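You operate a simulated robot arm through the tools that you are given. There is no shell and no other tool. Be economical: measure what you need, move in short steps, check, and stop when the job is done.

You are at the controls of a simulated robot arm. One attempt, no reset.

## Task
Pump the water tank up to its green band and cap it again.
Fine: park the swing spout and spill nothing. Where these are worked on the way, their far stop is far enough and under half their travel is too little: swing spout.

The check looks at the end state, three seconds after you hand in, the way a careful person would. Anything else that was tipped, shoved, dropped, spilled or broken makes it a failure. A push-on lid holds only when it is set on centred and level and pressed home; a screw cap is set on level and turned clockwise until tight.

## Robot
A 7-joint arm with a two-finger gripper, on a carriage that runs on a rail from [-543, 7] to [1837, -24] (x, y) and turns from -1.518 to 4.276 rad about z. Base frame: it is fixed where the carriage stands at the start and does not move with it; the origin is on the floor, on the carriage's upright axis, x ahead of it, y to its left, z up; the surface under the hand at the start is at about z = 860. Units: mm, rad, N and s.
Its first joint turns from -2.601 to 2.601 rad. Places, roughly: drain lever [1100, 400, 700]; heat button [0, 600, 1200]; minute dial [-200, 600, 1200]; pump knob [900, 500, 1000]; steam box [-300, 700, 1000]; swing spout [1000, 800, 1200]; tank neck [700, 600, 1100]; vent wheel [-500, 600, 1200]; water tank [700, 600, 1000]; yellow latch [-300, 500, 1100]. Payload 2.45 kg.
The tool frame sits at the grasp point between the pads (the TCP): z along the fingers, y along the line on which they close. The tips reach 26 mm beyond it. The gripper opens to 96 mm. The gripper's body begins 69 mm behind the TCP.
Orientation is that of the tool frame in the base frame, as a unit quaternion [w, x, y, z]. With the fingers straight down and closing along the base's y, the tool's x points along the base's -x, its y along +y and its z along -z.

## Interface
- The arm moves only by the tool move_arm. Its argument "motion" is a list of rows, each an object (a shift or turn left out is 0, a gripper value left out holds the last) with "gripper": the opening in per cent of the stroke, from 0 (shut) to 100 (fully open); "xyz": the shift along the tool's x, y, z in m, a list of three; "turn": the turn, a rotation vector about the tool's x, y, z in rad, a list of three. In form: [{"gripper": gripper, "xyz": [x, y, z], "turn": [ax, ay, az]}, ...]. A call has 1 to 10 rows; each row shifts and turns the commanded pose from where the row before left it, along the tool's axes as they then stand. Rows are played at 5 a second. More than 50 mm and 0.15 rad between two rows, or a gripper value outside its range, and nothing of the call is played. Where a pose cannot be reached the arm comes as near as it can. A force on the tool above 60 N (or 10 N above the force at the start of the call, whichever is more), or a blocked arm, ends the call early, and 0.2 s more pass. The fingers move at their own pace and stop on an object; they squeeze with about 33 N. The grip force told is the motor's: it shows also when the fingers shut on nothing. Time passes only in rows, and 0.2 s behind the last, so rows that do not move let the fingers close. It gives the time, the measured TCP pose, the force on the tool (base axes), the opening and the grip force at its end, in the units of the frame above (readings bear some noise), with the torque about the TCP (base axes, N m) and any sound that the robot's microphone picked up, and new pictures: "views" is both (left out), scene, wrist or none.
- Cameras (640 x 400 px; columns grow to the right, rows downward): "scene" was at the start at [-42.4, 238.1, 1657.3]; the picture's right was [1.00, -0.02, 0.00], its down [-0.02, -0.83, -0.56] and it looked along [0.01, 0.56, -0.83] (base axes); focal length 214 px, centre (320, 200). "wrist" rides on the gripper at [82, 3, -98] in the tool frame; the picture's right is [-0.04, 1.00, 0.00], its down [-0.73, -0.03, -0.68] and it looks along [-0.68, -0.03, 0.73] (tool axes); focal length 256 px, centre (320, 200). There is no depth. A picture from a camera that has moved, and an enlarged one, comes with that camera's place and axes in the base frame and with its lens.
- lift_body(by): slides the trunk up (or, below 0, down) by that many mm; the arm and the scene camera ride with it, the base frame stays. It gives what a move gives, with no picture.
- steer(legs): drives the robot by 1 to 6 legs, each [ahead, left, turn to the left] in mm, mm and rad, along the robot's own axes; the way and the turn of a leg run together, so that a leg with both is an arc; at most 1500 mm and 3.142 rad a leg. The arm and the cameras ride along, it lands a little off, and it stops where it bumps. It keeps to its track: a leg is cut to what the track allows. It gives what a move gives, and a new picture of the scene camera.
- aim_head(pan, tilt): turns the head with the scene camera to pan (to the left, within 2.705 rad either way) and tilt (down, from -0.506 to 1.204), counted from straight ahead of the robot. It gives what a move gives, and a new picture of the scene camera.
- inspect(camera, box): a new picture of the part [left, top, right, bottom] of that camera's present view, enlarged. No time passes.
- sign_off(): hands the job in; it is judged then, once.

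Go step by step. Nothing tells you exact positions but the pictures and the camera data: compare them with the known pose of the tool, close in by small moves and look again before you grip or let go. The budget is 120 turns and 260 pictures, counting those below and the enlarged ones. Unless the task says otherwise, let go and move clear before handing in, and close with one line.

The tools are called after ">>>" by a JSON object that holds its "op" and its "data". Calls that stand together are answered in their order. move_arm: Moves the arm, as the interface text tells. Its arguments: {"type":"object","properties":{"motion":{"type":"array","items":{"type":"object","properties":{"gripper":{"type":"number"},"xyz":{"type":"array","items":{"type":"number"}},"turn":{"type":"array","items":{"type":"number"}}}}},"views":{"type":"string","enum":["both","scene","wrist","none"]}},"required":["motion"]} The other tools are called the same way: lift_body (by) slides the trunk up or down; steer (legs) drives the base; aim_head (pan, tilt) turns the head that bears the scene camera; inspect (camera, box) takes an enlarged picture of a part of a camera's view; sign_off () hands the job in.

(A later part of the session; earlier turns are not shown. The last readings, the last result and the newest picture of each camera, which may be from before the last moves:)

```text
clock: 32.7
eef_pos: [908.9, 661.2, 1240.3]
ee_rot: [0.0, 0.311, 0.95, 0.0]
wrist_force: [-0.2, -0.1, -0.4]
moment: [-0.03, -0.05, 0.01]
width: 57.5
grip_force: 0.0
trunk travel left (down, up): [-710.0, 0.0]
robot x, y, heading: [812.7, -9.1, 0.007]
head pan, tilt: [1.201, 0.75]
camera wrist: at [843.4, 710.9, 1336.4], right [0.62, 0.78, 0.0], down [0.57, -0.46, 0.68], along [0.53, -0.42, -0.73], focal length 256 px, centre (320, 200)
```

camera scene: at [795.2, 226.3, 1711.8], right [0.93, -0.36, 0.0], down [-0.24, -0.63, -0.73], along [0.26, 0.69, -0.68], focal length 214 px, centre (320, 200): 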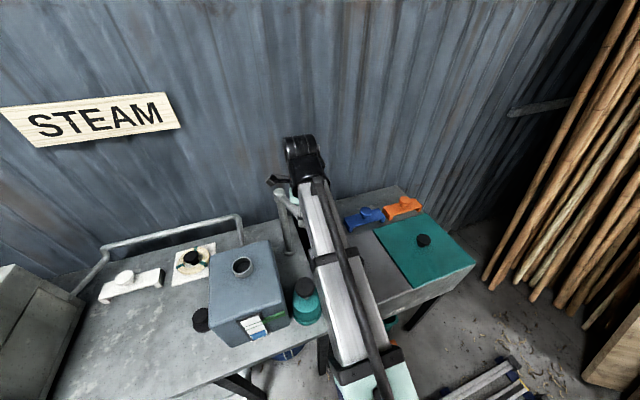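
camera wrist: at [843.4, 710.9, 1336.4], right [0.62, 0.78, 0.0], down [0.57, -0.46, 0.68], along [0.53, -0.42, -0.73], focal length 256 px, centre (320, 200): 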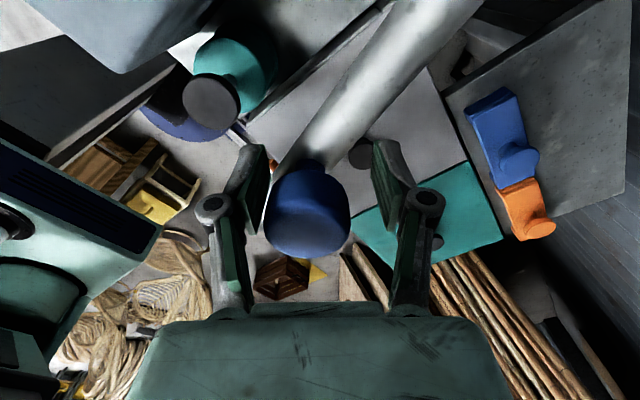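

Hand is free and the spout stayed put. I regrip unstressed and continue with the corrected centre.

>>> {"op": "move_arm", "data": {"motion": [{"xyz": [-0.002, -0.0022, -0.003]}, {"gripper": 0}, {"gripper": 0}, {"gripper": 0}, {"xyz": [0.0158, -0.0166, 0], "turn": [0, 0, 0.07]}, {"xyz": [0.0169, -0.0155, 0], "turn": [0, 0, 0.07]}, {"xyz": [0.0179, -0.0143, 0], "turn": [0, 0, 0.07]}, {"xyz": [0.0189, -0.013, 0], "turn": [0, 0, 0.07]}]}}

```text
clock: 34.5
eef_pos: [817.7, 659.4, 1243.5]
ee_rot: [0.0, 0.44, 0.898, 0.0]
wrist_force: [-2.6, -10.5, 13.9]
moment: [-0.81, -0.86, -0.24]
width: 38.0
grip_force: 45.2
trunk travel left (down, up): [-710.0, 0.0]
robot x, y, heading: [810.0, -7.5, 0.006]
head pan, tilt: [1.201, 0.75]
camera scene: at [792.7, 231.0, 1710.8], right [0.93, -0.36, 0.0], down [-0.24, -0.64, -0.73], along [0.26, 0.68, -0.68], focal length 214 px, centre (320, 200)
camera wrist: at [769.1, 723.9, 1341.1], right [0.81, 0.58, 0.0], down [0.43, -0.6, 0.68], along [0.39, -0.55, -0.73], focal length 256 px, centre (320, 200)
```

scene: 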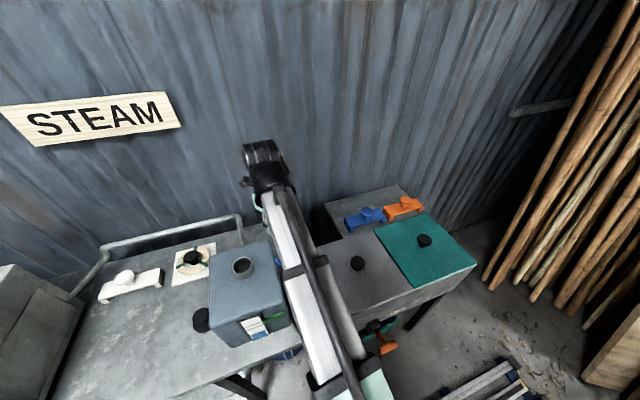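
wrist: 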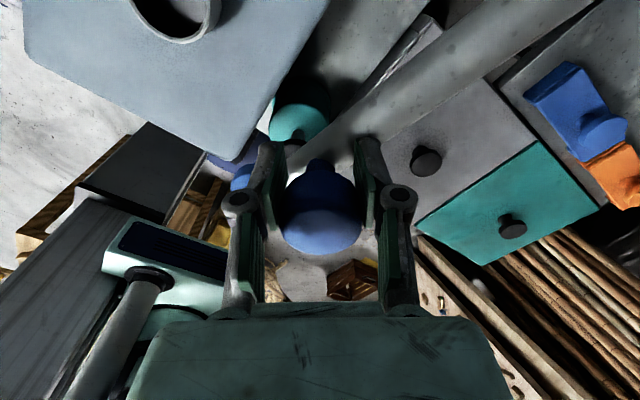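

>>> {"op": "move_arm", "data": {"motion": [{"xyz": [0.0199, -0.0114, 0], "turn": [0, 0, 0.07]}, {"xyz": [0.0206, -0.01, 0], "turn": [0, 0, 0.07]}, {"xyz": [0.0213, -0.0085, 0], "turn": [0, 0, 0.07]}]}}

```text
clock: 35.3
eef_pos: [755.3, 690.7, 1243.6]
ee_rot: [0.001, 0.53, 0.848, -0.002]
wrist_force: [-23.8, -26.5, 3.4]
moment: [0.08, -0.02, 0.07]
width: 37.9
grip_force: 45.2
trunk travel left (down, up): [-710.0, 0.0]
robot x, y, heading: [808.1, -12.1, 0.008]
head pan, tilt: [1.201, 0.75]
camera scene: at [788.9, 229.3, 1710.6], right [0.93, -0.36, 0.0], down [-0.24, -0.64, -0.73], along [0.26, 0.69, -0.68], focal length 214 px, centre (320, 200)
camera wrist: at [722.0, 765.9, 1341.1], right [0.92, 0.4, 0.0], down [0.3, -0.67, 0.68], along [0.27, -0.62, -0.73], focal length 256 px, centre (320, 200)
```

scene: 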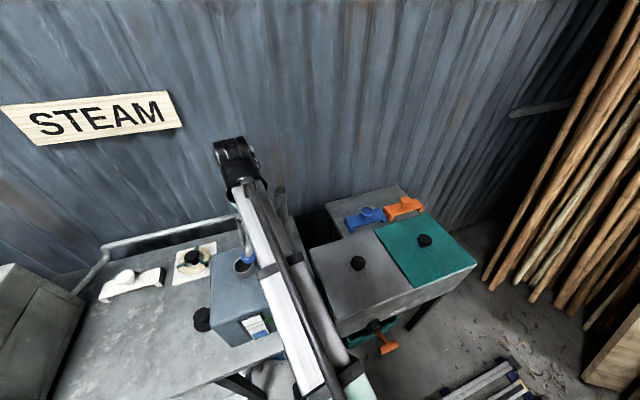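
wrist: 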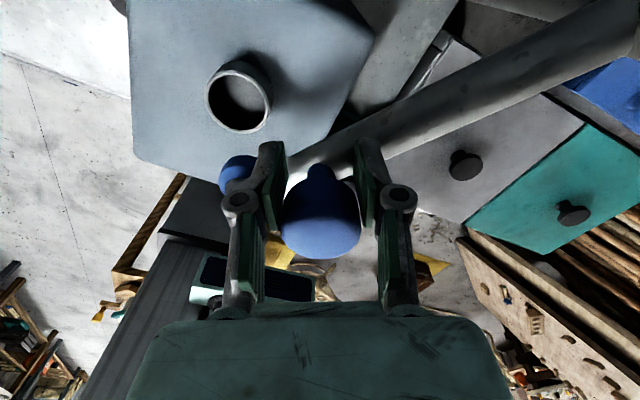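

>>> {"op": "move_arm", "data": {"motion": [{"xyz": [-0.0018, -0.0047, 0]}, {}], "views": "none"}}

>>> {"op": "inspect", "data": {"camera": "scene", "box": [190, 170, 350, 290]}}

>>> {"op": "inspect", "data": {"camera": "wrist", "box": [140, 20, 460, 260]}}

```text
clock: 35.9
eef_pos: [758.7, 690.9, 1244.3]
ee_rot: [0.0, 0.534, 0.846, 0.001]
wrist_force: [-7.9, -12.9, 13.7]
moment: [-0.68, -0.25, -0.33]
width: 37.4
grip_force: 45.1
trunk travel left (down, up): [-710.0, 0.0]
robot x, y, heading: [809.6, -10.0, 0.004]
head pan, tilt: [1.201, 0.75]
```

```text
3.33 times, centred on (270, 230) of scene
camera zoom: at [792.4, 230.6, 1710.8], right [0.93, -0.36, 0.0], down [-0.24, -0.64, -0.73], along [0.26, 0.68, -0.68], focal length 715 px, centre (487, 100)
```

zoom: 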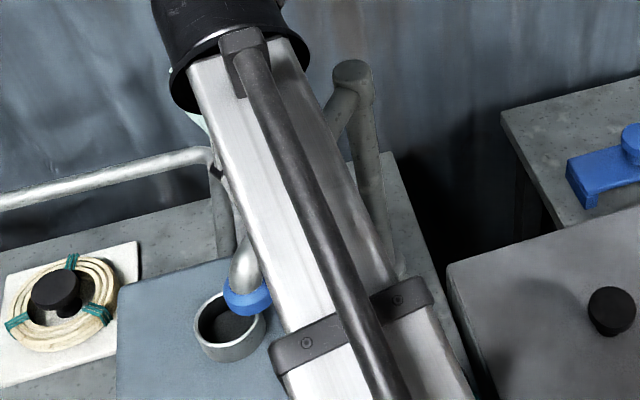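

```text
1.67 times, centred on (300, 140) of wrist
camera zoom: at [724.4, 764.5, 1341.3], right [0.92, 0.39, 0.0], down [0.29, -0.68, 0.68], along [0.27, -0.62, -0.73], focal length 427 px, centre (353, 300)
```

zoom: 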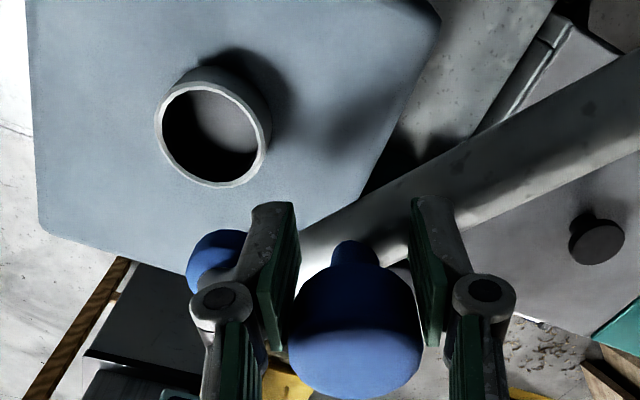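

>>> {"op": "move_arm", "data": {"motion": [{"xyz": [0.009, -0.0032, 0], "turn": [0, 0, 0.03]}, {"xyz": [0.0088, -0.0032, 0], "turn": [0, 0, 0.03]}, {}], "views": "none"}}

>>> {"op": "inspect", "data": {"camera": "scene", "box": [190, 170, 350, 290]}}

>>> {"op": "inspect", "data": {"camera": "wrist", "box": [140, 20, 460, 260]}}

```text
clock: 36.7
eef_pos: [744.0, 704.1, 1244.5]
ee_rot: [-0.001, 0.558, 0.83, 0.001]
wrist_force: [-8.4, -7.9, 10.9]
moment: [0.12, -0.21, -0.16]
width: 36.5
grip_force: 45.0
trunk travel left (down, up): [-710.0, 0.0]
robot x, y, heading: [807.3, -9.7, 0.001]
head pan, tilt: [1.201, 0.75]
```

```text
3.33 times, centred on (270, 230) of scene
camera zoom: at [792.1, 231.6, 1710.5], right [0.93, -0.36, 0.0], down [-0.24, -0.64, -0.73], along [0.26, 0.68, -0.68], focal length 715 px, centre (487, 100)
```

zoom: 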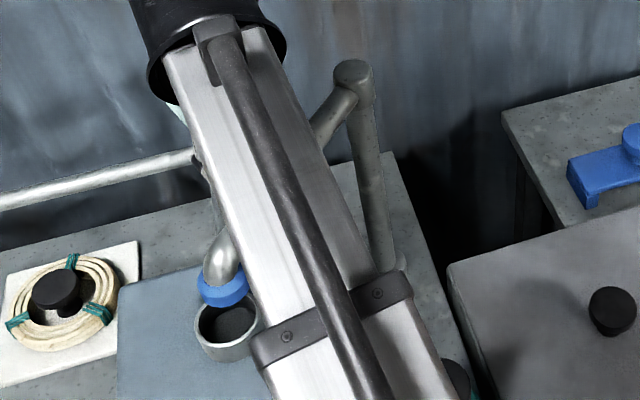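

```text
1.67 times, centred on (300, 140) of wrist
camera zoom: at [714.6, 780.2, 1341.2], right [0.94, 0.34, 0.0], down [0.25, -0.69, 0.68], along [0.23, -0.64, -0.74], focal length 427 px, centre (353, 300)
```

zoom: 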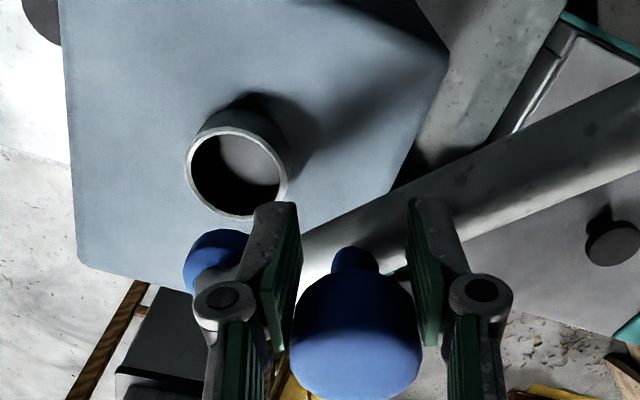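

>>> {"op": "move_arm", "data": {"motion": [{"xyz": [0.006, -0.0042, 0], "turn": [0, 0, 0.03]}, {}], "views": "none"}}

>>> {"op": "inspect", "data": {"camera": "scene", "box": [190, 170, 350, 290]}}

```text
clock: 37.3
eef_pos: [739.9, 709.3, 1245.0]
ee_rot: [-0.001, 0.571, 0.821, 0.002]
wrist_force: [-0.1, 0.8, 24.0]
moment: [-0.6, -0.45, -0.01]
width: 35.9
grip_force: 45.1
trunk travel left (down, up): [-710.0, 0.0]
robot x, y, heading: [808.2, -9.6, 0.003]
head pan, tilt: [1.201, 0.75]
```

```text
3.33 times, centred on (270, 230) of scene
camera zoom: at [793.6, 231.8, 1710.7], right [0.93, -0.36, 0.0], down [-0.24, -0.64, -0.73], along [0.26, 0.68, -0.68], focal length 715 px, centre (487, 100)
```

zoom: 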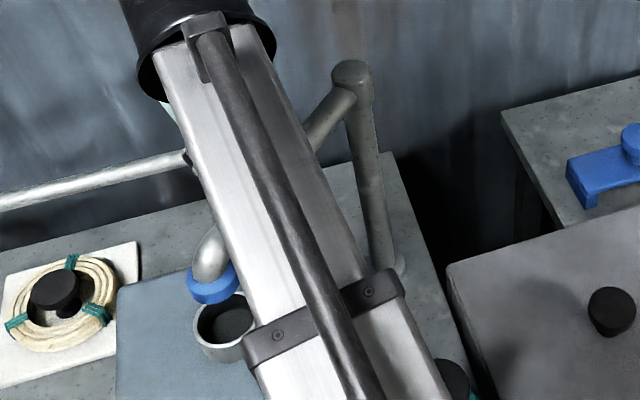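

The nozzle should now stand over the neck. I release and rise to check.

>>> {"op": "move_arm", "data": {"motion": [{"gripper": 60}, {"gripper": 100}, {}, {"xyz": [0, 0, -0.02]}, {"xyz": [0, 0, -0.025]}, {"xyz": [-0.04, 0, 0]}, {"xyz": [-0.04, 0, 0]}]}}

>>> {"op": "inspect", "data": {"camera": "scene", "box": [190, 170, 350, 290]}}

```text
clock: 38.9
eef_pos: [767.9, 633.4, 1286.5]
ee_rot: [0.0, 0.57, 0.821, 0.0]
wrist_force: [0.4, -0.3, 0.7]
moment: [0.01, 0.0, 0.03]
width: 96.0
grip_force: 0.1
trunk travel left (down, up): [-710.0, 0.0]
robot x, y, heading: [806.8, -6.9, 0.001]
head pan, tilt: [1.201, 0.75]
camera scene: at [793.6, 233.5, 1710.2], right [0.93, -0.36, 0.0], down [-0.24, -0.64, -0.73], along [0.26, 0.68, -0.68], focal length 214 px, centre (320, 200)
camera wrist: at [740.4, 710.0, 1383.7], right [0.95, 0.31, 0.0], down [0.23, -0.7, 0.68], along [0.21, -0.64, -0.73], focal length 256 px, centre (320, 200)
```

scene: 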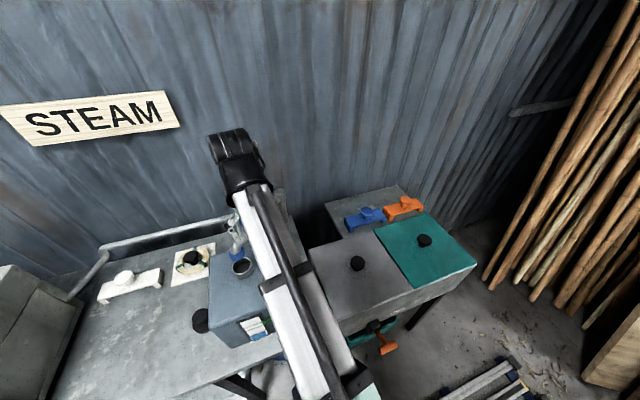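
wrist: 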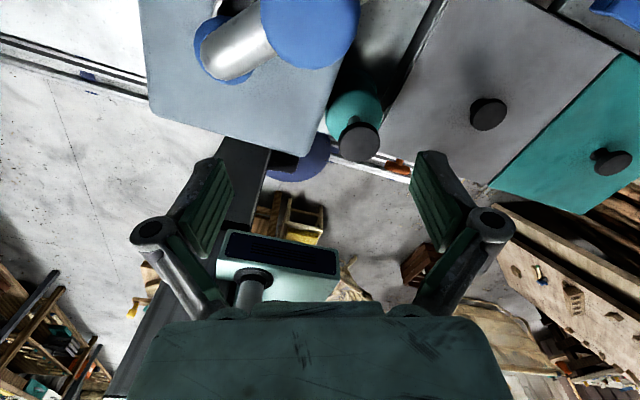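

```text
3.33 times, centred on (270, 230) of scene
camera zoom: at [793.6, 233.5, 1710.2], right [0.93, -0.36, 0.0], down [-0.24, -0.64, -0.73], along [0.26, 0.68, -0.68], focal length 715 px, centre (487, 100)
```

zoom: 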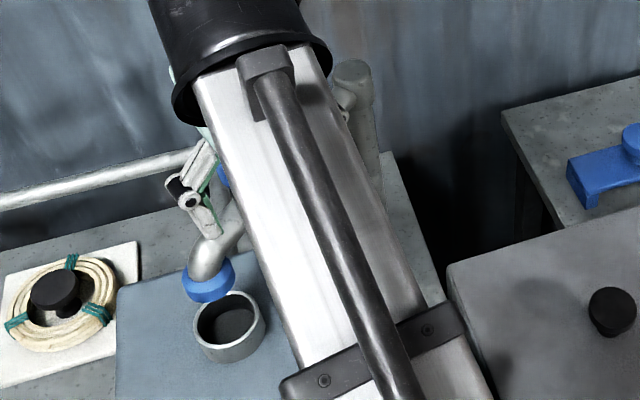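

The wrist view confirms the nozzle is above the neck. Next I turn the hand back, move it away and drive right, so that the gauge stays in view while pumping.

>>> {"op": "move_arm", "data": {"motion": [{"xyz": [-0.04, 0, 0]}, {"turn": [0, 0, -0.14]}, {"turn": [0, 0, -0.14]}, {"turn": [0, 0, -0.14]}, {"turn": [0, 0, -0.14]}, {"turn": [0, 0, -0.14]}, {"turn": [0, 0, -0.14]}, {"turn": [0, 0, -0.14]}, {"turn": [0, 0, -0.14]}], "views": "none"}}

>>> {"op": "steer", "data": {"legs": [[220, 0, 0]]}}

>>> {"op": "aim_head", "data": {"pan": 2.1, "tilt": 0.9}}

```text
clock: 40.9
eef_pos: [778.3, 599.9, 1283.5]
ee_rot: [-0.001, 0.045, 0.999, 0.004]
wrist_force: [0.8, -0.3, -0.1]
moment: [-0.02, 0.01, 0.03]
width: 96.0
grip_force: 0.1
out of reach, approached as far as the arm can: row 1
trunk travel left (down, up): [-710.0, 0.0]
robot x, y, heading: [808.2, -10.8, 0.007]
head pan, tilt: [1.201, 0.75]
```

```text
clock: 42.6
eef_pos: [996.8, 596.8, 1282.9]
ee_rot: [0.0, 0.047, 0.999, 0.004]
wrist_force: [1.0, 0.1, 0.1]
moment: [-0.02, 0.02, 0.02]
width: 96.1
grip_force: 0.1
trunk travel left (down, up): [-710.0, 0.0]
robot x, y, heading: [1027.2, -12.6, 0.009]
head pan, tilt: [1.201, 0.75]
camera scene: at [1012.0, 231.3, 1710.1], right [0.93, -0.36, 0.0], down [-0.24, -0.64, -0.73], along [0.26, 0.68, -0.68], focal length 214 px, centre (320, 200)
```

scene: 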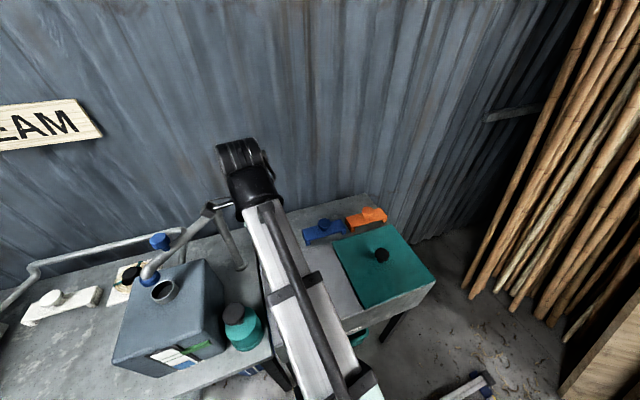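

```text
clock: 43.8
eef_pos: [994.9, 596.9, 1282.6]
ee_rot: [0.0, 0.047, 0.999, 0.004]
wrist_force: [-0.6, 0.1, -1.0]
moment: [0.05, -0.01, -0.01]
width: 95.9
grip_force: 0.1
trunk travel left (down, up): [-710.0, 0.0]
robot x, y, heading: [1026.1, -17.5, 0.002]
head pan, tilt: [2.1, 0.901]
camera scene: at [943.5, 218.9, 1698.2], right [0.86, 0.51, 0.0], down [0.4, -0.68, -0.62], along [-0.32, 0.54, -0.78], focal length 214 px, centre (320, 200)
```

scene: 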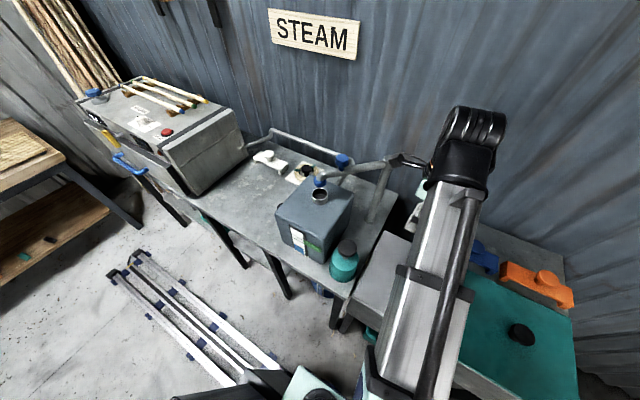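

>>> {"op": "inspect", "data": {"camera": "scene", "box": [265, 145, 385, 295]}}

```text
2.67 times, centred on (325, 220) of scene
camera zoom: at [943.5, 218.9, 1698.2], right [0.86, 0.51, 0.0], down [0.4, -0.68, -0.62], along [-0.32, 0.54, -0.78], focal length 572 px, centre (307, 147)
```

zoom: 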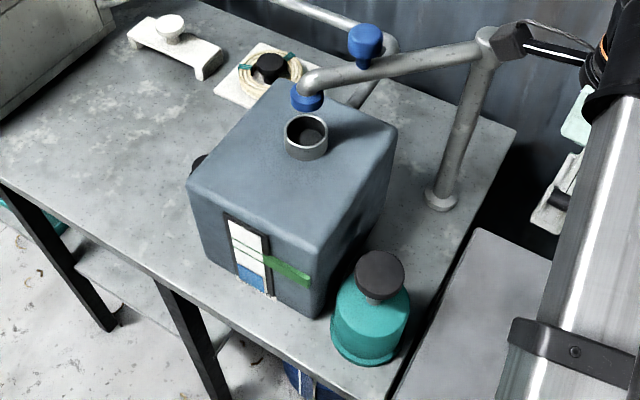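

>>> {"op": "inspect", "data": {"camera": "scene", "box": [340, 218, 344, 222]}}

>>> {"op": "inspect", "data": {"camera": "scene", "box": [282, 220, 332, 262]}}

```text
16.00 times, centred on (342, 220) of scene
camera zoom: at [943.5, 218.9, 1698.2], right [0.86, 0.51, 0.0], down [0.4, -0.68, -0.62], along [-0.32, 0.54, -0.78], focal length 3432 px, centre (-32, -120)
```

zoom: 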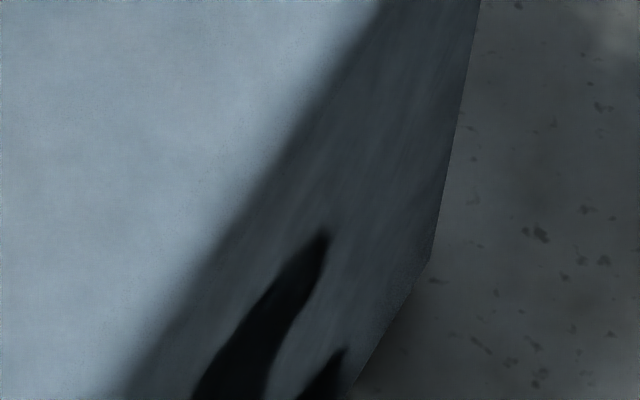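

```text
9.52 times, centred on (307, 241) of scene
camera zoom: at [943.5, 218.9, 1698.2], right [0.86, 0.51, 0.0], down [0.4, -0.68, -0.62], along [-0.32, 0.54, -0.78], focal length 2043 px, centre (444, -190)
```

zoom: 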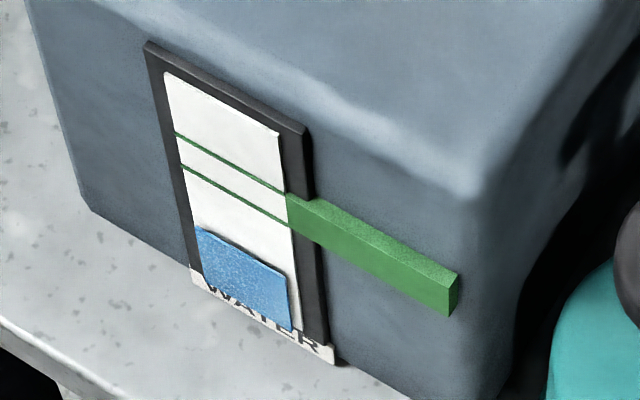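

The gauge is clearly visible: the level is below the two green lines. Now I bring the hand over the pump knob near [857, 540, 1048] and turn the hand so the wrist camera clears the tank.

>>> {"op": "move_arm", "data": {"motion": [{"xyz": [0.0264, -0.014, 0.028]}, {"xyz": [0.0264, -0.014, 0.028]}, {"xyz": [0.0264, -0.014, 0.028]}, {"xyz": [0.0264, -0.014, 0.028]}, {"xyz": [0.0264, -0.014, 0.028]}, {}], "views": "none"}}

>>> {"op": "move_arm", "data": {"motion": [{"turn": [0, 0, -0.14]}, {"turn": [0, 0, -0.14]}, {"turn": [0, 0, -0.14]}, {"turn": [0, 0, -0.14]}, {"turn": [0, 0, -0.14]}, {"turn": [0, 0, -0.14]}, {"turn": [0, 0, -0.14]}, {"turn": [0, 0, -0.14]}, {}]}}

```text
clock: 45.2
eef_pos: [857.2, 540.8, 1143.1]
ee_rot: [-0.001, 0.047, 0.999, 0.004]
wrist_force: [0.5, 0.0, -0.1]
moment: [-0.01, -0.01, 0.01]
width: 96.2
grip_force: 0.0
trunk travel left (down, up): [-710.0, 0.0]
robot x, y, heading: [1028.0, -15.7, 0.004]
head pan, tilt: [2.1, 0.901]
```

```text
clock: 47.2
eef_pos: [858.9, 541.5, 1142.6]
ee_rot: [0.002, -0.491, 0.871, 0.003]
wrist_force: [-0.2, -0.2, 0.2]
moment: [0.0, 0.01, -0.01]
width: 96.0
grip_force: 0.1
trunk travel left (down, up): [-710.0, 0.0]
robot x, y, heading: [1026.9, -12.4, 0.004]
head pan, tilt: [2.1, 0.901]
camera scene: at [943.5, 218.9, 1698.2], right [0.86, 0.51, 0.0], down [0.4, -0.67, -0.62], along [-0.32, 0.53, -0.78], focal length 214 px, centre (320, 200)
camera wrist: at [813.1, 471.2, 1239.4], right [-0.83, 0.55, 0.01], down [0.4, 0.61, 0.68], along [0.37, 0.57, -0.73], focal length 256 px, centre (320, 200)
```

scene: 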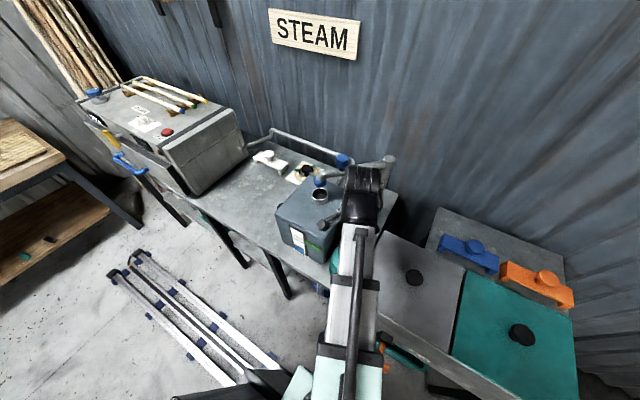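
wrist: 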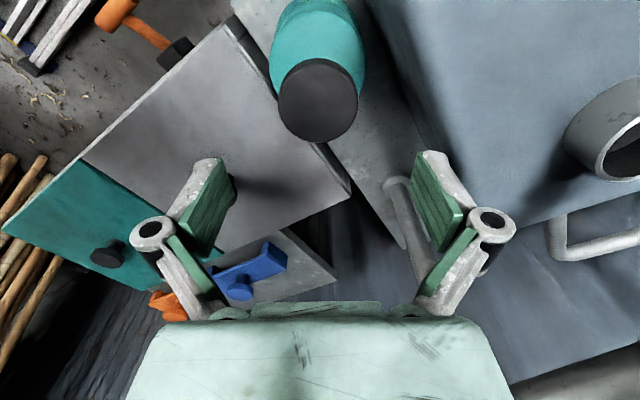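

>>> {"op": "move_arm", "data": {"motion": [{"xyz": [0.005, 0, 0.025], "gripper": 85}, {"xyz": [0, 0, 0.03]}, {}], "views": "wrist"}}

>>> {"op": "inspect", "data": {"camera": "scene", "box": [265, 145, 385, 295]}}

```text
clock: 48.0
eef_pos: [855.3, 536.2, 1089.3]
ee_rot: [0.002, -0.49, 0.872, 0.004]
wrist_force: [-0.3, 0.7, 0.4]
moment: [-0.01, 0.02, 0.02]
width: 81.5
grip_force: 0.1
trunk travel left (down, up): [-710.0, 0.0]
robot x, y, heading: [1025.2, -10.6, 0.004]
head pan, tilt: [2.1, 0.901]
camera wrist: at [809.9, 465.9, 1184.8], right [-0.83, 0.55, 0.01], down [0.41, 0.61, 0.68], along [0.37, 0.57, -0.73], focal length 256 px, centre (320, 200)
```

wrist: 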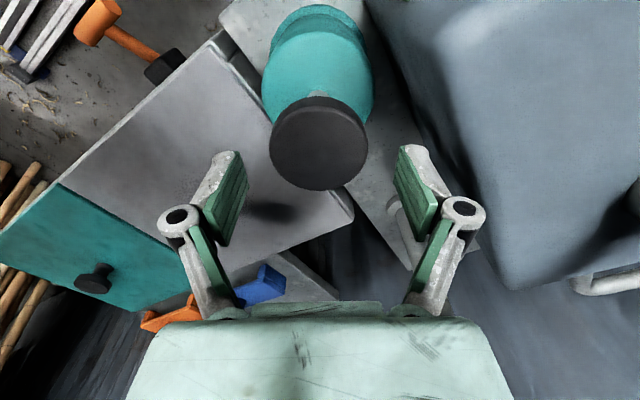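

```text
2.67 times, centred on (325, 220) of scene
camera zoom: at [943.5, 219.0, 1698.2], right [0.86, 0.51, 0.0], down [0.4, -0.67, -0.62], along [-0.32, 0.53, -0.78], focal length 572 px, centre (307, 147)
```

zoom: 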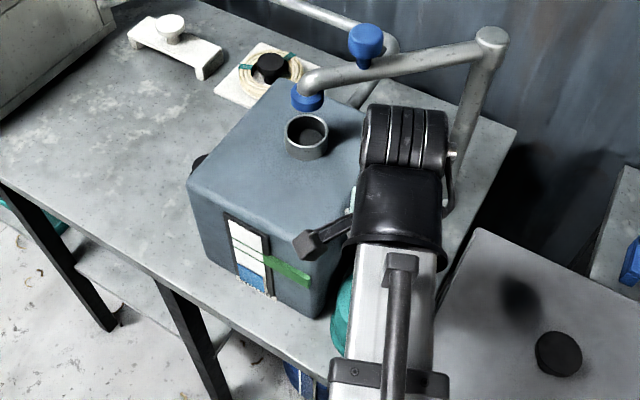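

The nozzle lines up over the neck in this view too. I lower onto the pump knob and grip it.

>>> {"op": "move_arm", "data": {"motion": [{"xyz": [-0.0026, 0, 0.025]}, {"xyz": [0, 0, 0.02]}, {"gripper": 0}, {"gripper": 0}, {"gripper": 0}], "views": "wrist"}}

```text
clock: 49.2
eef_pos: [857.2, 537.2, 1043.0]
ee_rot: [0.003, -0.49, 0.872, 0.003]
wrist_force: [12.0, -6.1, 1.5]
moment: [-0.22, -0.47, -0.16]
width: 60.5
grip_force: 45.2
trunk travel left (down, up): [-710.0, 0.0]
robot x, y, heading: [1029.8, -12.7, 0.002]
head pan, tilt: [2.1, 0.901]
camera wrist: at [811.9, 468.0, 1140.0], right [-0.83, 0.55, 0.0], down [0.41, 0.61, 0.68], along [0.38, 0.57, -0.73], focal length 256 px, centre (320, 200)
```

wrist: 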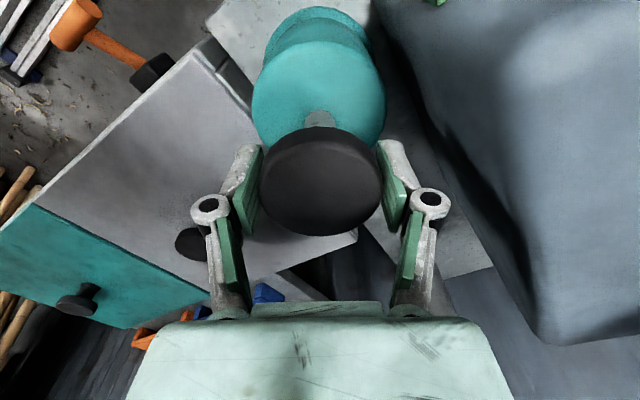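

Gripped at 60.5 mm. Now one slow press in small steps.

>>> {"op": "move_arm", "data": {"motion": [{"xyz": [0, 0, 0.006]}, {"xyz": [0, 0, 0.006]}, {"xyz": [0, 0, 0.006]}], "views": "wrist"}}

>>> {"op": "inspect", "data": {"camera": "scene", "box": [282, 220, 332, 262]}}

```text
clock: 50.0
eef_pos: [859.1, 538.1, 1023.9]
ee_rot: [0.001, -0.491, 0.871, 0.004]
wrist_force: [16.4, -8.8, 3.2]
moment: [-0.39, -0.75, -0.19]
width: 60.6
grip_force: 45.1
trunk travel left (down, up): [-710.0, 0.0]
robot x, y, heading: [1027.3, -16.6, 0.01]
head pan, tilt: [2.1, 0.901]
camera wrist: at [812.0, 468.0, 1120.7], right [-0.83, 0.55, 0.01], down [0.41, 0.61, 0.68], along [0.37, 0.57, -0.73], focal length 256 px, centre (320, 200)
```

wrist: 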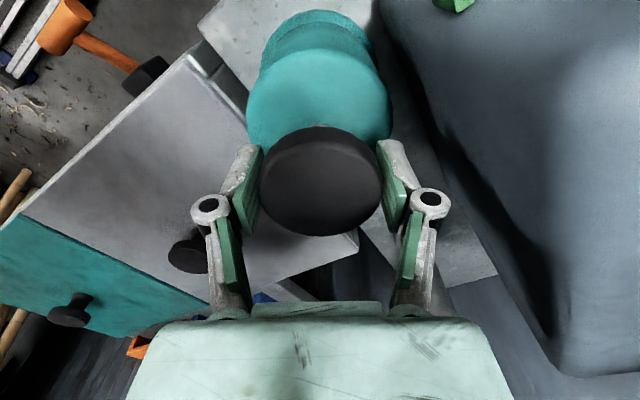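

```text
9.52 times, centred on (307, 241) of scene
camera zoom: at [945.6, 217.6, 1698.5], right [0.86, 0.51, 0.0], down [0.4, -0.67, -0.62], along [-0.32, 0.54, -0.78], focal length 2043 px, centre (444, -190)
```

zoom: 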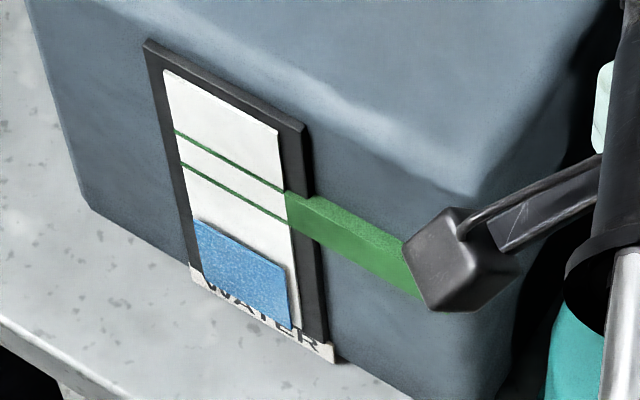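

Pressing down raises the level. I continue to the bottom of the stroke, then pull up and repeat.

>>> {"op": "move_arm", "data": {"motion": [{"xyz": [0, 0, 0.005]}, {"xyz": [0, 0, 0.005]}, {"xyz": [0, 0, 0.004]}, {"xyz": [0, 0, 0.004]}], "views": "wrist"}}

```text
clock: 51.0
eef_pos: [858.1, 537.5, 1007.8]
ee_rot: [0.001, -0.491, 0.871, 0.004]
wrist_force: [19.1, -14.0, 6.0]
moment: [-0.01, -0.39, -0.21]
width: 60.6
grip_force: 44.7
trunk travel left (down, up): [-710.0, 0.0]
robot x, y, heading: [1026.9, -11.7, 0.009]
head pan, tilt: [2.1, 0.901]
camera wrist: at [812.0, 468.0, 1103.3], right [-0.83, 0.55, 0.01], down [0.41, 0.61, 0.68], along [0.37, 0.57, -0.73], focal length 256 px, centre (320, 200)
```

wrist: 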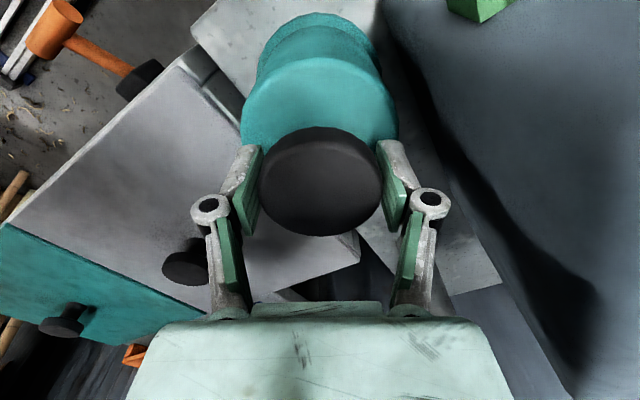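

>>> {"op": "move_arm", "data": {"motion": [{"xyz": [0, -0.0035, 0.003]}, {"xyz": [0, 0, 0.004]}, {"xyz": [0, 0, 0.004]}, {"xyz": [0, 0, 0.004]}], "views": "none"}}

>>> {"op": "inspect", "data": {"camera": "scene", "box": [282, 220, 332, 262]}}

```text
clock: 52.0
eef_pos: [857.8, 537.6, 992.7]
ee_rot: [0.001, -0.491, 0.871, 0.007]
wrist_force: [-4.0, 3.6, 30.6]
moment: [0.07, -0.16, -0.02]
width: 61.1
grip_force: 45.0
trunk travel left (down, up): [-710.0, 0.0]
robot x, y, heading: [1024.8, -15.9, 0.003]
head pan, tilt: [2.1, 0.901]
```

```text
9.52 times, centred on (307, 241) of scene
camera zoom: at [943.3, 216.9, 1699.0], right [0.86, 0.51, 0.0], down [0.4, -0.67, -0.62], along [-0.32, 0.54, -0.78], focal length 2043 px, centre (444, -190)
```

zoom: 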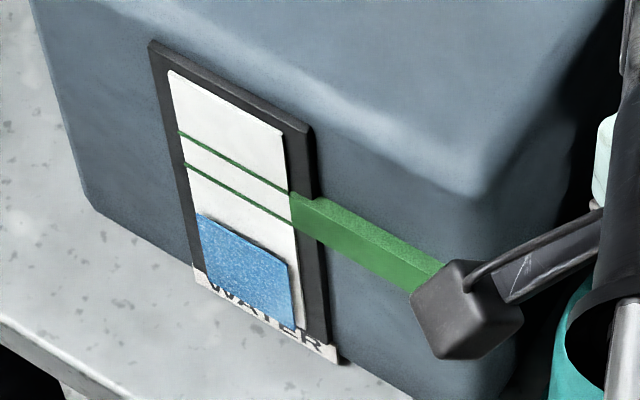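

Bottom of the stroke is at about z 992; one 50 mm stroke lifts the level by about a quarter of what's needed. I do one up-and-down stroke and check.

>>> {"op": "move_arm", "data": {"motion": [{"xyz": [0, 0, -0.01]}, {"xyz": [0, 0, -0.012]}, {"xyz": [0, 0, -0.012]}, {"xyz": [0, 0, -0.012]}, {"xyz": [0, 0, -0.006]}], "views": "none"}}

>>> {"op": "move_arm", "data": {"motion": [{"xyz": [0, 0, 0.01]}, {"xyz": [0, 0, 0.01]}, {"xyz": [0, 0, 0.01]}, {"xyz": [0, 0, 0.01]}, {"xyz": [0, 0, 0.006]}, {"xyz": [0, 0, 0.004]}], "views": "wrist"}}

>>> {"op": "inspect", "data": {"camera": "scene", "box": [282, 220, 332, 262]}}

>>> {"op": "inspect", "data": {"camera": "scene", "box": [265, 145, 385, 295]}}

```text
clock: 53.2
eef_pos: [857.2, 537.9, 1042.6]
ee_rot: [0.002, -0.491, 0.871, 0.005]
wrist_force: [-7.1, -1.0, 0.9]
moment: [-0.4, -0.07, 0.04]
width: 60.4
grip_force: 44.4
trunk travel left (down, up): [-710.0, 0.0]
robot x, y, heading: [1023.4, -12.3, 0.006]
head pan, tilt: [2.1, 0.901]
```

```text
clock: 54.6
eef_pos: [856.9, 538.4, 993.5]
ee_rot: [0.002, -0.49, 0.872, 0.005]
wrist_force: [-9.6, -0.5, 7.0]
moment: [-0.1, 0.42, 0.2]
width: 60.8
grip_force: 44.9
trunk travel left (down, up): [-710.0, 0.0]
robot x, y, heading: [1028.0, -10.0, 0.004]
head pan, tilt: [2.1, 0.901]
camera wrist: at [812.1, 468.0, 1090.6], right [-0.83, 0.55, 0.01], down [0.41, 0.61, 0.68], along [0.37, 0.57, -0.73], focal length 256 px, centre (320, 200)
```

wrist: 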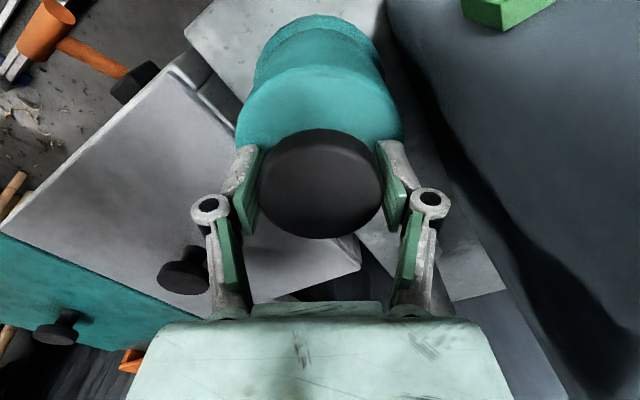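

```text
9.52 times, centred on (307, 241) of scene
camera zoom: at [942.4, 218.2, 1698.3], right [0.86, 0.51, 0.0], down [0.4, -0.67, -0.62], along [-0.32, 0.54, -0.78], focal length 2043 px, centre (444, -190)
```

zoom: 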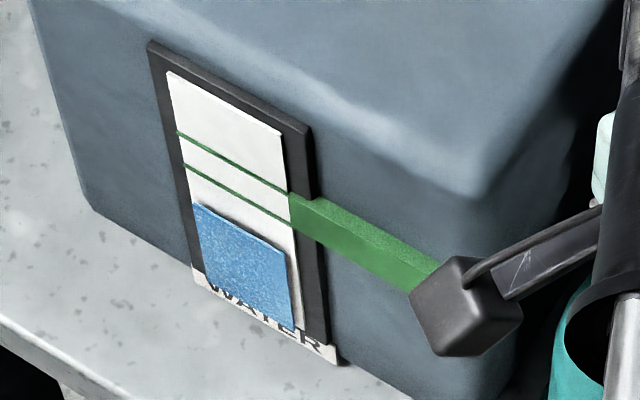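

```text
2.67 times, centred on (325, 220) of scene
camera zoom: at [942.4, 218.2, 1698.3], right [0.86, 0.51, 0.0], down [0.4, -0.67, -0.62], along [-0.32, 0.54, -0.78], focal length 572 px, centre (307, 147)
```

zoom: 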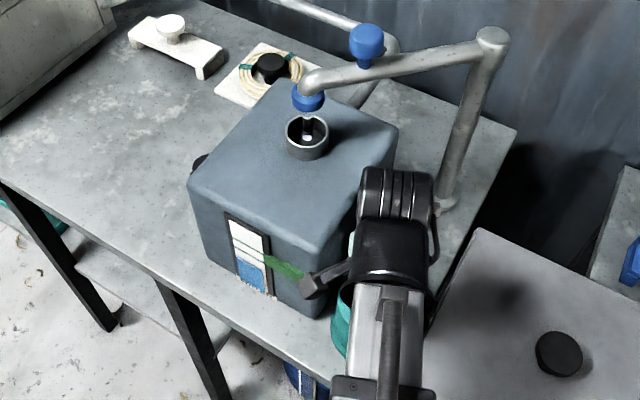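

Water runs cleanly into the neck. Two more strokes, then another look.

>>> {"op": "move_arm", "data": {"motion": [{"xyz": [0, 0, -0.012]}, {"xyz": [0, 0, -0.013]}, {"xyz": [0, 0, -0.013]}, {"xyz": [0, 0, -0.012]}, {}, {"xyz": [0, 0, 0.01]}, {"xyz": [0, 0, 0.012]}, {"xyz": [0, 0, 0.012]}, {"xyz": [0, 0, 0.01]}, {"xyz": [0, 0, 0.006]}], "views": "none"}}

>>> {"op": "move_arm", "data": {"motion": [{"xyz": [0, 0, -0.012]}, {"xyz": [0, 0, -0.013]}, {"xyz": [0, 0, -0.013]}, {"xyz": [0, 0, -0.012]}, {}, {"xyz": [0, 0, 0.01]}, {"xyz": [0, 0, 0.012]}, {"xyz": [0, 0, 0.012]}, {"xyz": [0, 0, 0.01]}, {"xyz": [0, 0, 0.006]}], "views": "none"}}

>>> {"op": "inspect", "data": {"camera": "scene", "box": [282, 220, 332, 262]}}

```text
clock: 56.8
eef_pos: [858.6, 537.2, 992.6]
ee_rot: [0.001, -0.491, 0.871, 0.004]
wrist_force: [-7.4, 11.8, 13.3]
moment: [-0.35, 0.13, 0.03]
width: 60.5
grip_force: 45.2
trunk travel left (down, up): [-710.0, 0.0]
robot x, y, heading: [1026.6, -12.1, 0.002]
head pan, tilt: [2.1, 0.901]
```

```text
clock: 59.0
eef_pos: [859.7, 538.3, 994.5]
ee_rot: [0.002, -0.491, 0.871, 0.005]
wrist_force: [-15.0, -0.7, 6.8]
moment: [-0.24, -0.05, 0.0]
width: 60.4
grip_force: 45.3
trunk travel left (down, up): [-710.0, 0.0]
robot x, y, heading: [1028.6, -13.9, 0.001]
head pan, tilt: [2.1, 0.901]
```

```text
9.52 times, centred on (307, 241) of scene
camera zoom: at [941.6, 218.3, 1698.3], right [0.86, 0.51, 0.0], down [0.4, -0.67, -0.62], along [-0.32, 0.54, -0.78], focal length 2043 px, centre (444, -190)
```

zoom: 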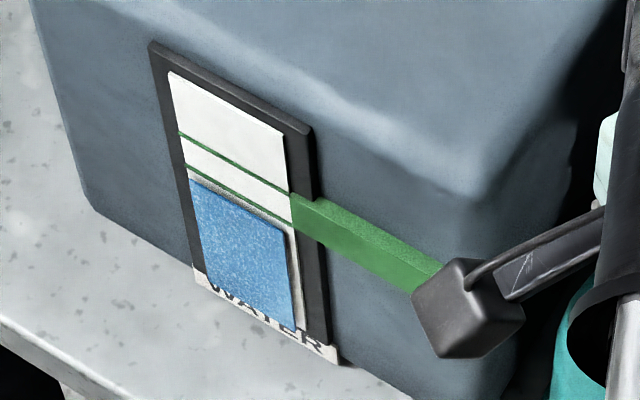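

>>> {"op": "move_arm", "data": {"motion": [{"xyz": [0, 0, -0.012]}, {"xyz": [0, 0, -0.013]}, {"xyz": [0, 0, -0.013]}, {"xyz": [0, 0, -0.012]}, {}, {"xyz": [0, 0, 0.01]}, {"xyz": [0, 0, 0.012]}, {"xyz": [0, 0, 0.012]}, {"xyz": [0, 0, 0.01]}, {"xyz": [0, 0, 0.006]}], "views": "none"}}

>>> {"op": "inspect", "data": {"camera": "scene", "box": [282, 220, 332, 262]}}

```text
clock: 61.2
eef_pos: [857.8, 536.5, 994.8]
ee_rot: [0.002, -0.491, 0.871, 0.003]
wrist_force: [-14.3, -1.3, 6.5]
moment: [0.12, -0.3, -0.09]
width: 60.4
grip_force: 45.3
trunk travel left (down, up): [-710.0, 0.0]
robot x, y, heading: [1028.2, -12.3, 0.003]
head pan, tilt: [2.1, 0.901]
```

```text
9.52 times, centred on (307, 241) of scene
camera zoom: at [941.7, 218.1, 1698.3], right [0.86, 0.51, 0.0], down [0.4, -0.67, -0.62], along [-0.32, 0.54, -0.78], focal length 2043 px, centre (444, -190)
```

zoom: 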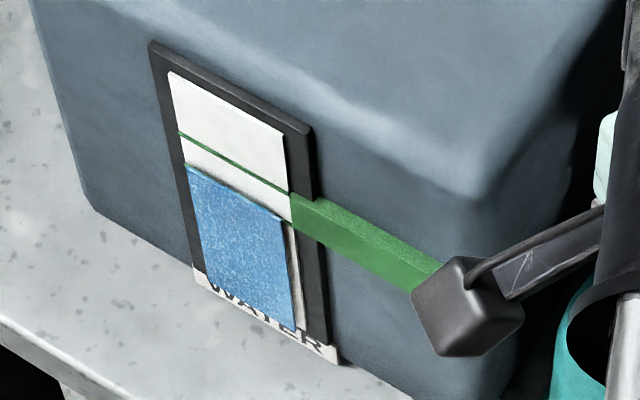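

>>> {"op": "move_arm", "data": {"motion": [{"xyz": [0, 0, -0.012]}, {"xyz": [0, 0, -0.013]}, {"xyz": [0, 0, -0.013]}, {"xyz": [0, 0, -0.012]}, {}, {"xyz": [0, 0, 0.01]}, {"xyz": [0, 0, 0.012]}, {"xyz": [0, 0, 0.012]}, {"xyz": [0, 0, 0.01]}, {"xyz": [0, 0, 0.006]}], "views": "none"}}

>>> {"op": "move_arm", "data": {"motion": [{}, {}, {}, {}], "views": "none"}}

>>> {"op": "inspect", "data": {"camera": "scene", "box": [282, 220, 332, 262]}}

>>> {"op": "inspect", "data": {"camera": "scene", "box": [265, 145, 385, 295]}}

```text
clock: 63.4
eef_pos: [858.2, 537.7, 994.0]
ee_rot: [0.002, -0.491, 0.871, 0.003]
wrist_force: [-20.7, 3.2, 5.8]
moment: [-0.16, -0.04, -0.01]
width: 60.3
grip_force: 45.2
trunk travel left (down, up): [-710.0, 0.0]
robot x, y, heading: [1025.3, -13.4, 0.004]
head pan, tilt: [2.1, 0.901]
```

```text
clock: 64.4
eef_pos: [857.7, 538.4, 993.8]
ee_rot: [0.002, -0.491, 0.871, 0.003]
wrist_force: [-22.6, 4.8, 6.9]
moment: [0.2, 0.06, 0.27]
width: 60.3
grip_force: 45.4
trunk travel left (down, up): [-710.0, 0.0]
robot x, y, heading: [1024.5, -14.5, 0.007]
head pan, tilt: [2.1, 0.901]
```

```text
9.52 times, centred on (307, 241) of scene
camera zoom: at [940.7, 218.9, 1698.1], right [0.86, 0.51, 0.0], down [0.4, -0.67, -0.62], along [-0.31, 0.53, -0.78], focal length 2043 px, centre (444, -190)
```

zoom: 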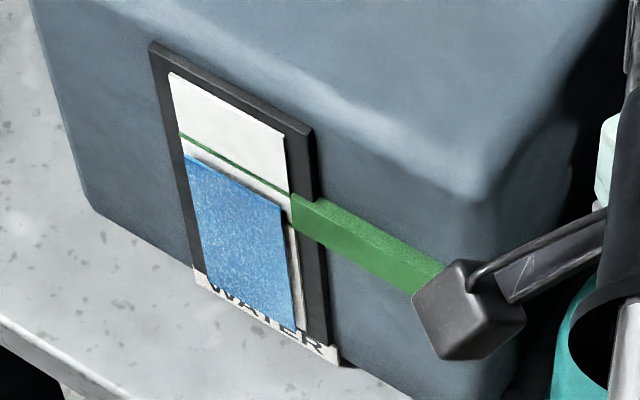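

```text
2.67 times, centred on (325, 220) of scene
camera zoom: at [940.7, 218.9, 1698.1], right [0.86, 0.51, 0.0], down [0.4, -0.67, -0.62], along [-0.31, 0.53, -0.78], focal length 572 px, centre (307, 147)
```

zoom: 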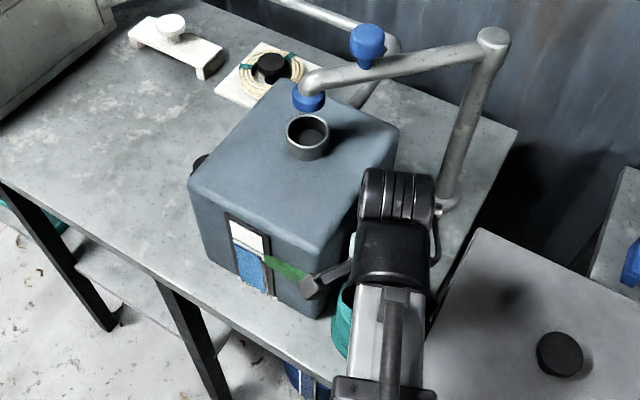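

The level is within the band and the flow has stopped. I let go of the pump knob (leaving it down), rise and drive back a little for the spout.

>>> {"op": "move_arm", "data": {"motion": [{"gripper": 85}, {"gripper": 85}, {"xyz": [0, 0, -0.04]}, {"xyz": [0, 0, -0.045]}, {"xyz": [0, 0, -0.045]}, {"xyz": [0, 0, -0.045]}, {"xyz": [0, 0, -0.045]}, {"xyz": [0, 0, -0.02]}], "views": "none"}}

>>> {"op": "steer", "data": {"legs": [[-150, 0, 0]]}}

>>> {"op": "inspect", "data": {"camera": "scene", "box": [200, 130, 460, 300]}}

```text
clock: 66.2
eef_pos: [862.4, 532.1, 1232.0]
ee_rot: [0.001, -0.491, 0.871, 0.004]
wrist_force: [-0.7, 0.2, -0.8]
moment: [0.02, -0.01, 0.0]
width: 81.8
grip_force: 0.1
trunk travel left (down, up): [-710.0, 0.0]
robot x, y, heading: [1027.1, -12.8, 0.01]
head pan, tilt: [2.1, 0.901]
```

```text
clock: 67.6
eef_pos: [707.4, 533.4, 1232.2]
ee_rot: [0.002, -0.493, 0.87, 0.004]
wrist_force: [-1.1, 0.4, 1.0]
moment: [-0.01, 0.0, -0.02]
width: 81.5
grip_force: 0.0
trunk travel left (down, up): [-710.0, 0.0]
robot x, y, heading: [876.6, -13.3, 0.012]
head pan, tilt: [2.1, 0.901]
camera scene: at [790.1, 220.6, 1698.2], right [0.86, 0.51, 0.0], down [0.4, -0.67, -0.62], along [-0.32, 0.53, -0.78], focal length 214 px, centre (320, 200)
```

scene: 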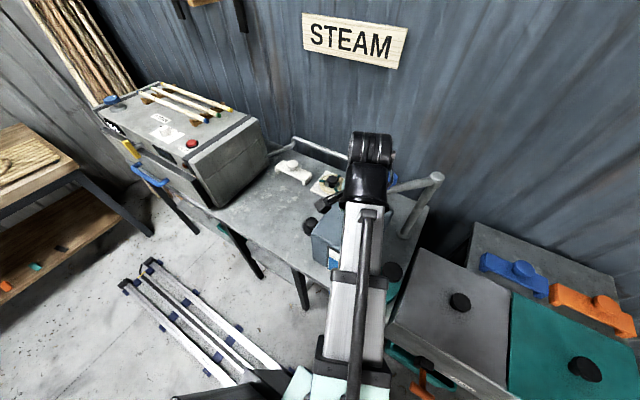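

```text
2.35 times, centred on (330, 215) of scene
camera zoom: at [790.1, 220.6, 1698.2], right [0.86, 0.51, 0.0], down [0.4, -0.67, -0.62], along [-0.32, 0.53, -0.78], focal length 505 px, centre (296, 165)
```

zoom: 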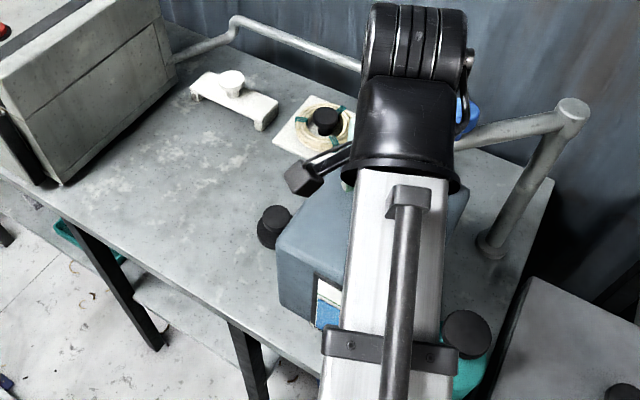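

>>> {"op": "move_arm", "data": {"motion": [{"xyz": [-0.0288, 0.0103, -0.025]}, {"xyz": [-0.0288, 0.0103, -0.025]}, {"xyz": [-0.0288, 0.0103, -0.006]}, {"xyz": [-0.0288, 0.0103, 0]}, {"xyz": [-0.0288, 0.0103, 0], "gripper": 100}, {}], "views": "none"}}

>>> {"op": "move_arm", "data": {"motion": [{"turn": [0, 0, 0.138]}, {"turn": [0, 0, 0.138]}, {"turn": [0, 0, 0.138]}, {"turn": [0, 0, 0.138]}, {"turn": [0, 0, 0.138]}, {"turn": [0, 0, 0.138]}, {"turn": [0, 0, 0.138]}, {"turn": [0, 0, 0.138]}, {"turn": [0, 0, 0.138]}, {"turn": [0, 0, 0.138]}]}}

```text
clock: 69.0
eef_pos: [739.9, 681.6, 1291.5]
ee_rot: [0.001, -0.492, 0.87, 0.004]
wrist_force: [-0.3, -0.1, -0.4]
moment: [-0.01, 0.0, 0.04]
width: 96.0
grip_force: 0.1
trunk travel left (down, up): [-710.0, 0.0]
robot x, y, heading: [871.7, -13.0, 0.009]
head pan, tilt: [2.1, 0.901]
```

```text
clock: 71.2
eef_pos: [737.6, 683.2, 1289.8]
ee_rot: [-0.001, 0.175, 0.985, 0.004]
wrist_force: [-0.8, -0.4, 0.3]
moment: [-0.01, -0.02, -0.02]
width: 95.8
grip_force: 0.1
trunk travel left (down, up): [-710.0, 0.0]
robot x, y, heading: [876.0, -7.0, 0.006]
head pan, tilt: [2.1, 0.901]
camera scene: at [790.7, 220.6, 1698.2], right [0.86, 0.51, 0.0], down [0.4, -0.67, -0.62], along [-0.32, 0.53, -0.78], focal length 214 px, centre (320, 200)
camera wrist: at [662.0, 713.8, 1386.4], right [0.38, 0.92, 0.01], down [0.68, -0.29, 0.68], along [0.63, -0.25, -0.74], focal length 256 px, centre (320, 200)
```

scene: 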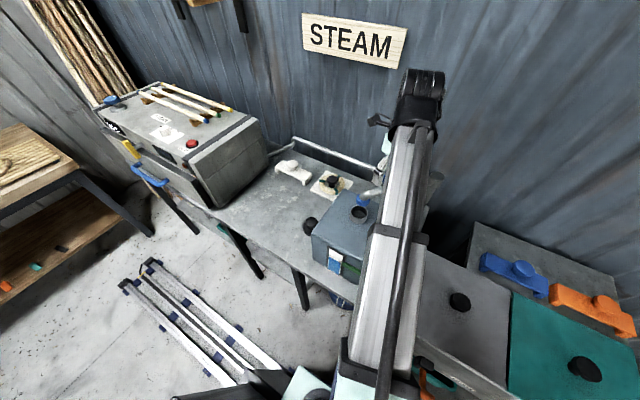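
wrist: 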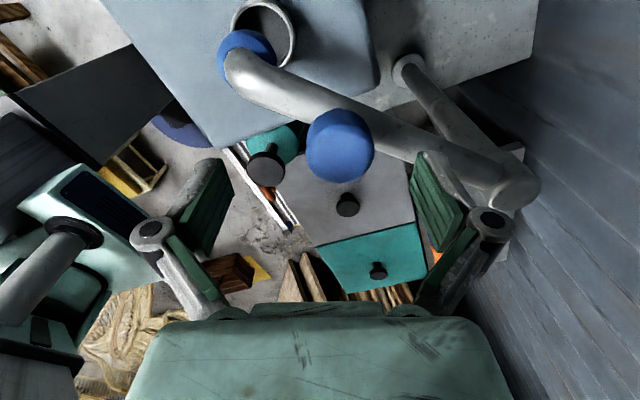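

>>> {"op": "move_arm", "data": {"motion": [{"xyz": [-0.002, 0.0135, 0]}, {"xyz": [0, 0, 0.02]}, {"xyz": [0, 0, 0.015]}, {}], "views": "wrist"}}

```text
clock: 72.2
eef_pos: [743.0, 694.7, 1254.5]
ee_rot: [-0.002, 0.174, 0.985, 0.004]
wrist_force: [-0.7, 0.5, 0.0]
moment: [0.01, 0.05, 0.0]
width: 96.0
grip_force: 0.1
trunk travel left (down, up): [-710.0, 0.0]
robot x, y, heading: [877.1, -9.5, 0.009]
head pan, tilt: [2.1, 0.901]
camera wrist: at [667.1, 723.9, 1352.1], right [0.38, 0.92, 0.01], down [0.68, -0.29, 0.68], along [0.63, -0.25, -0.74], focal length 256 px, centre (320, 200)
```

wrist: 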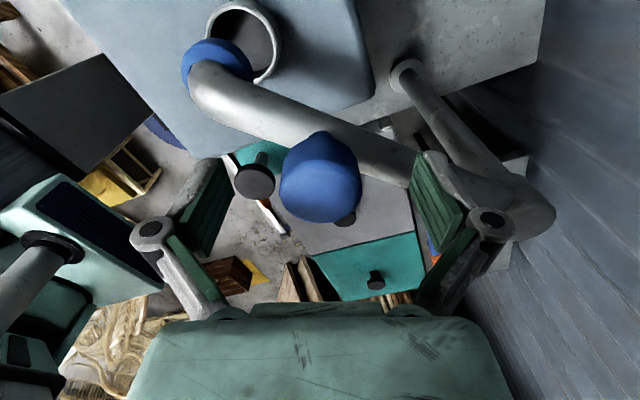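

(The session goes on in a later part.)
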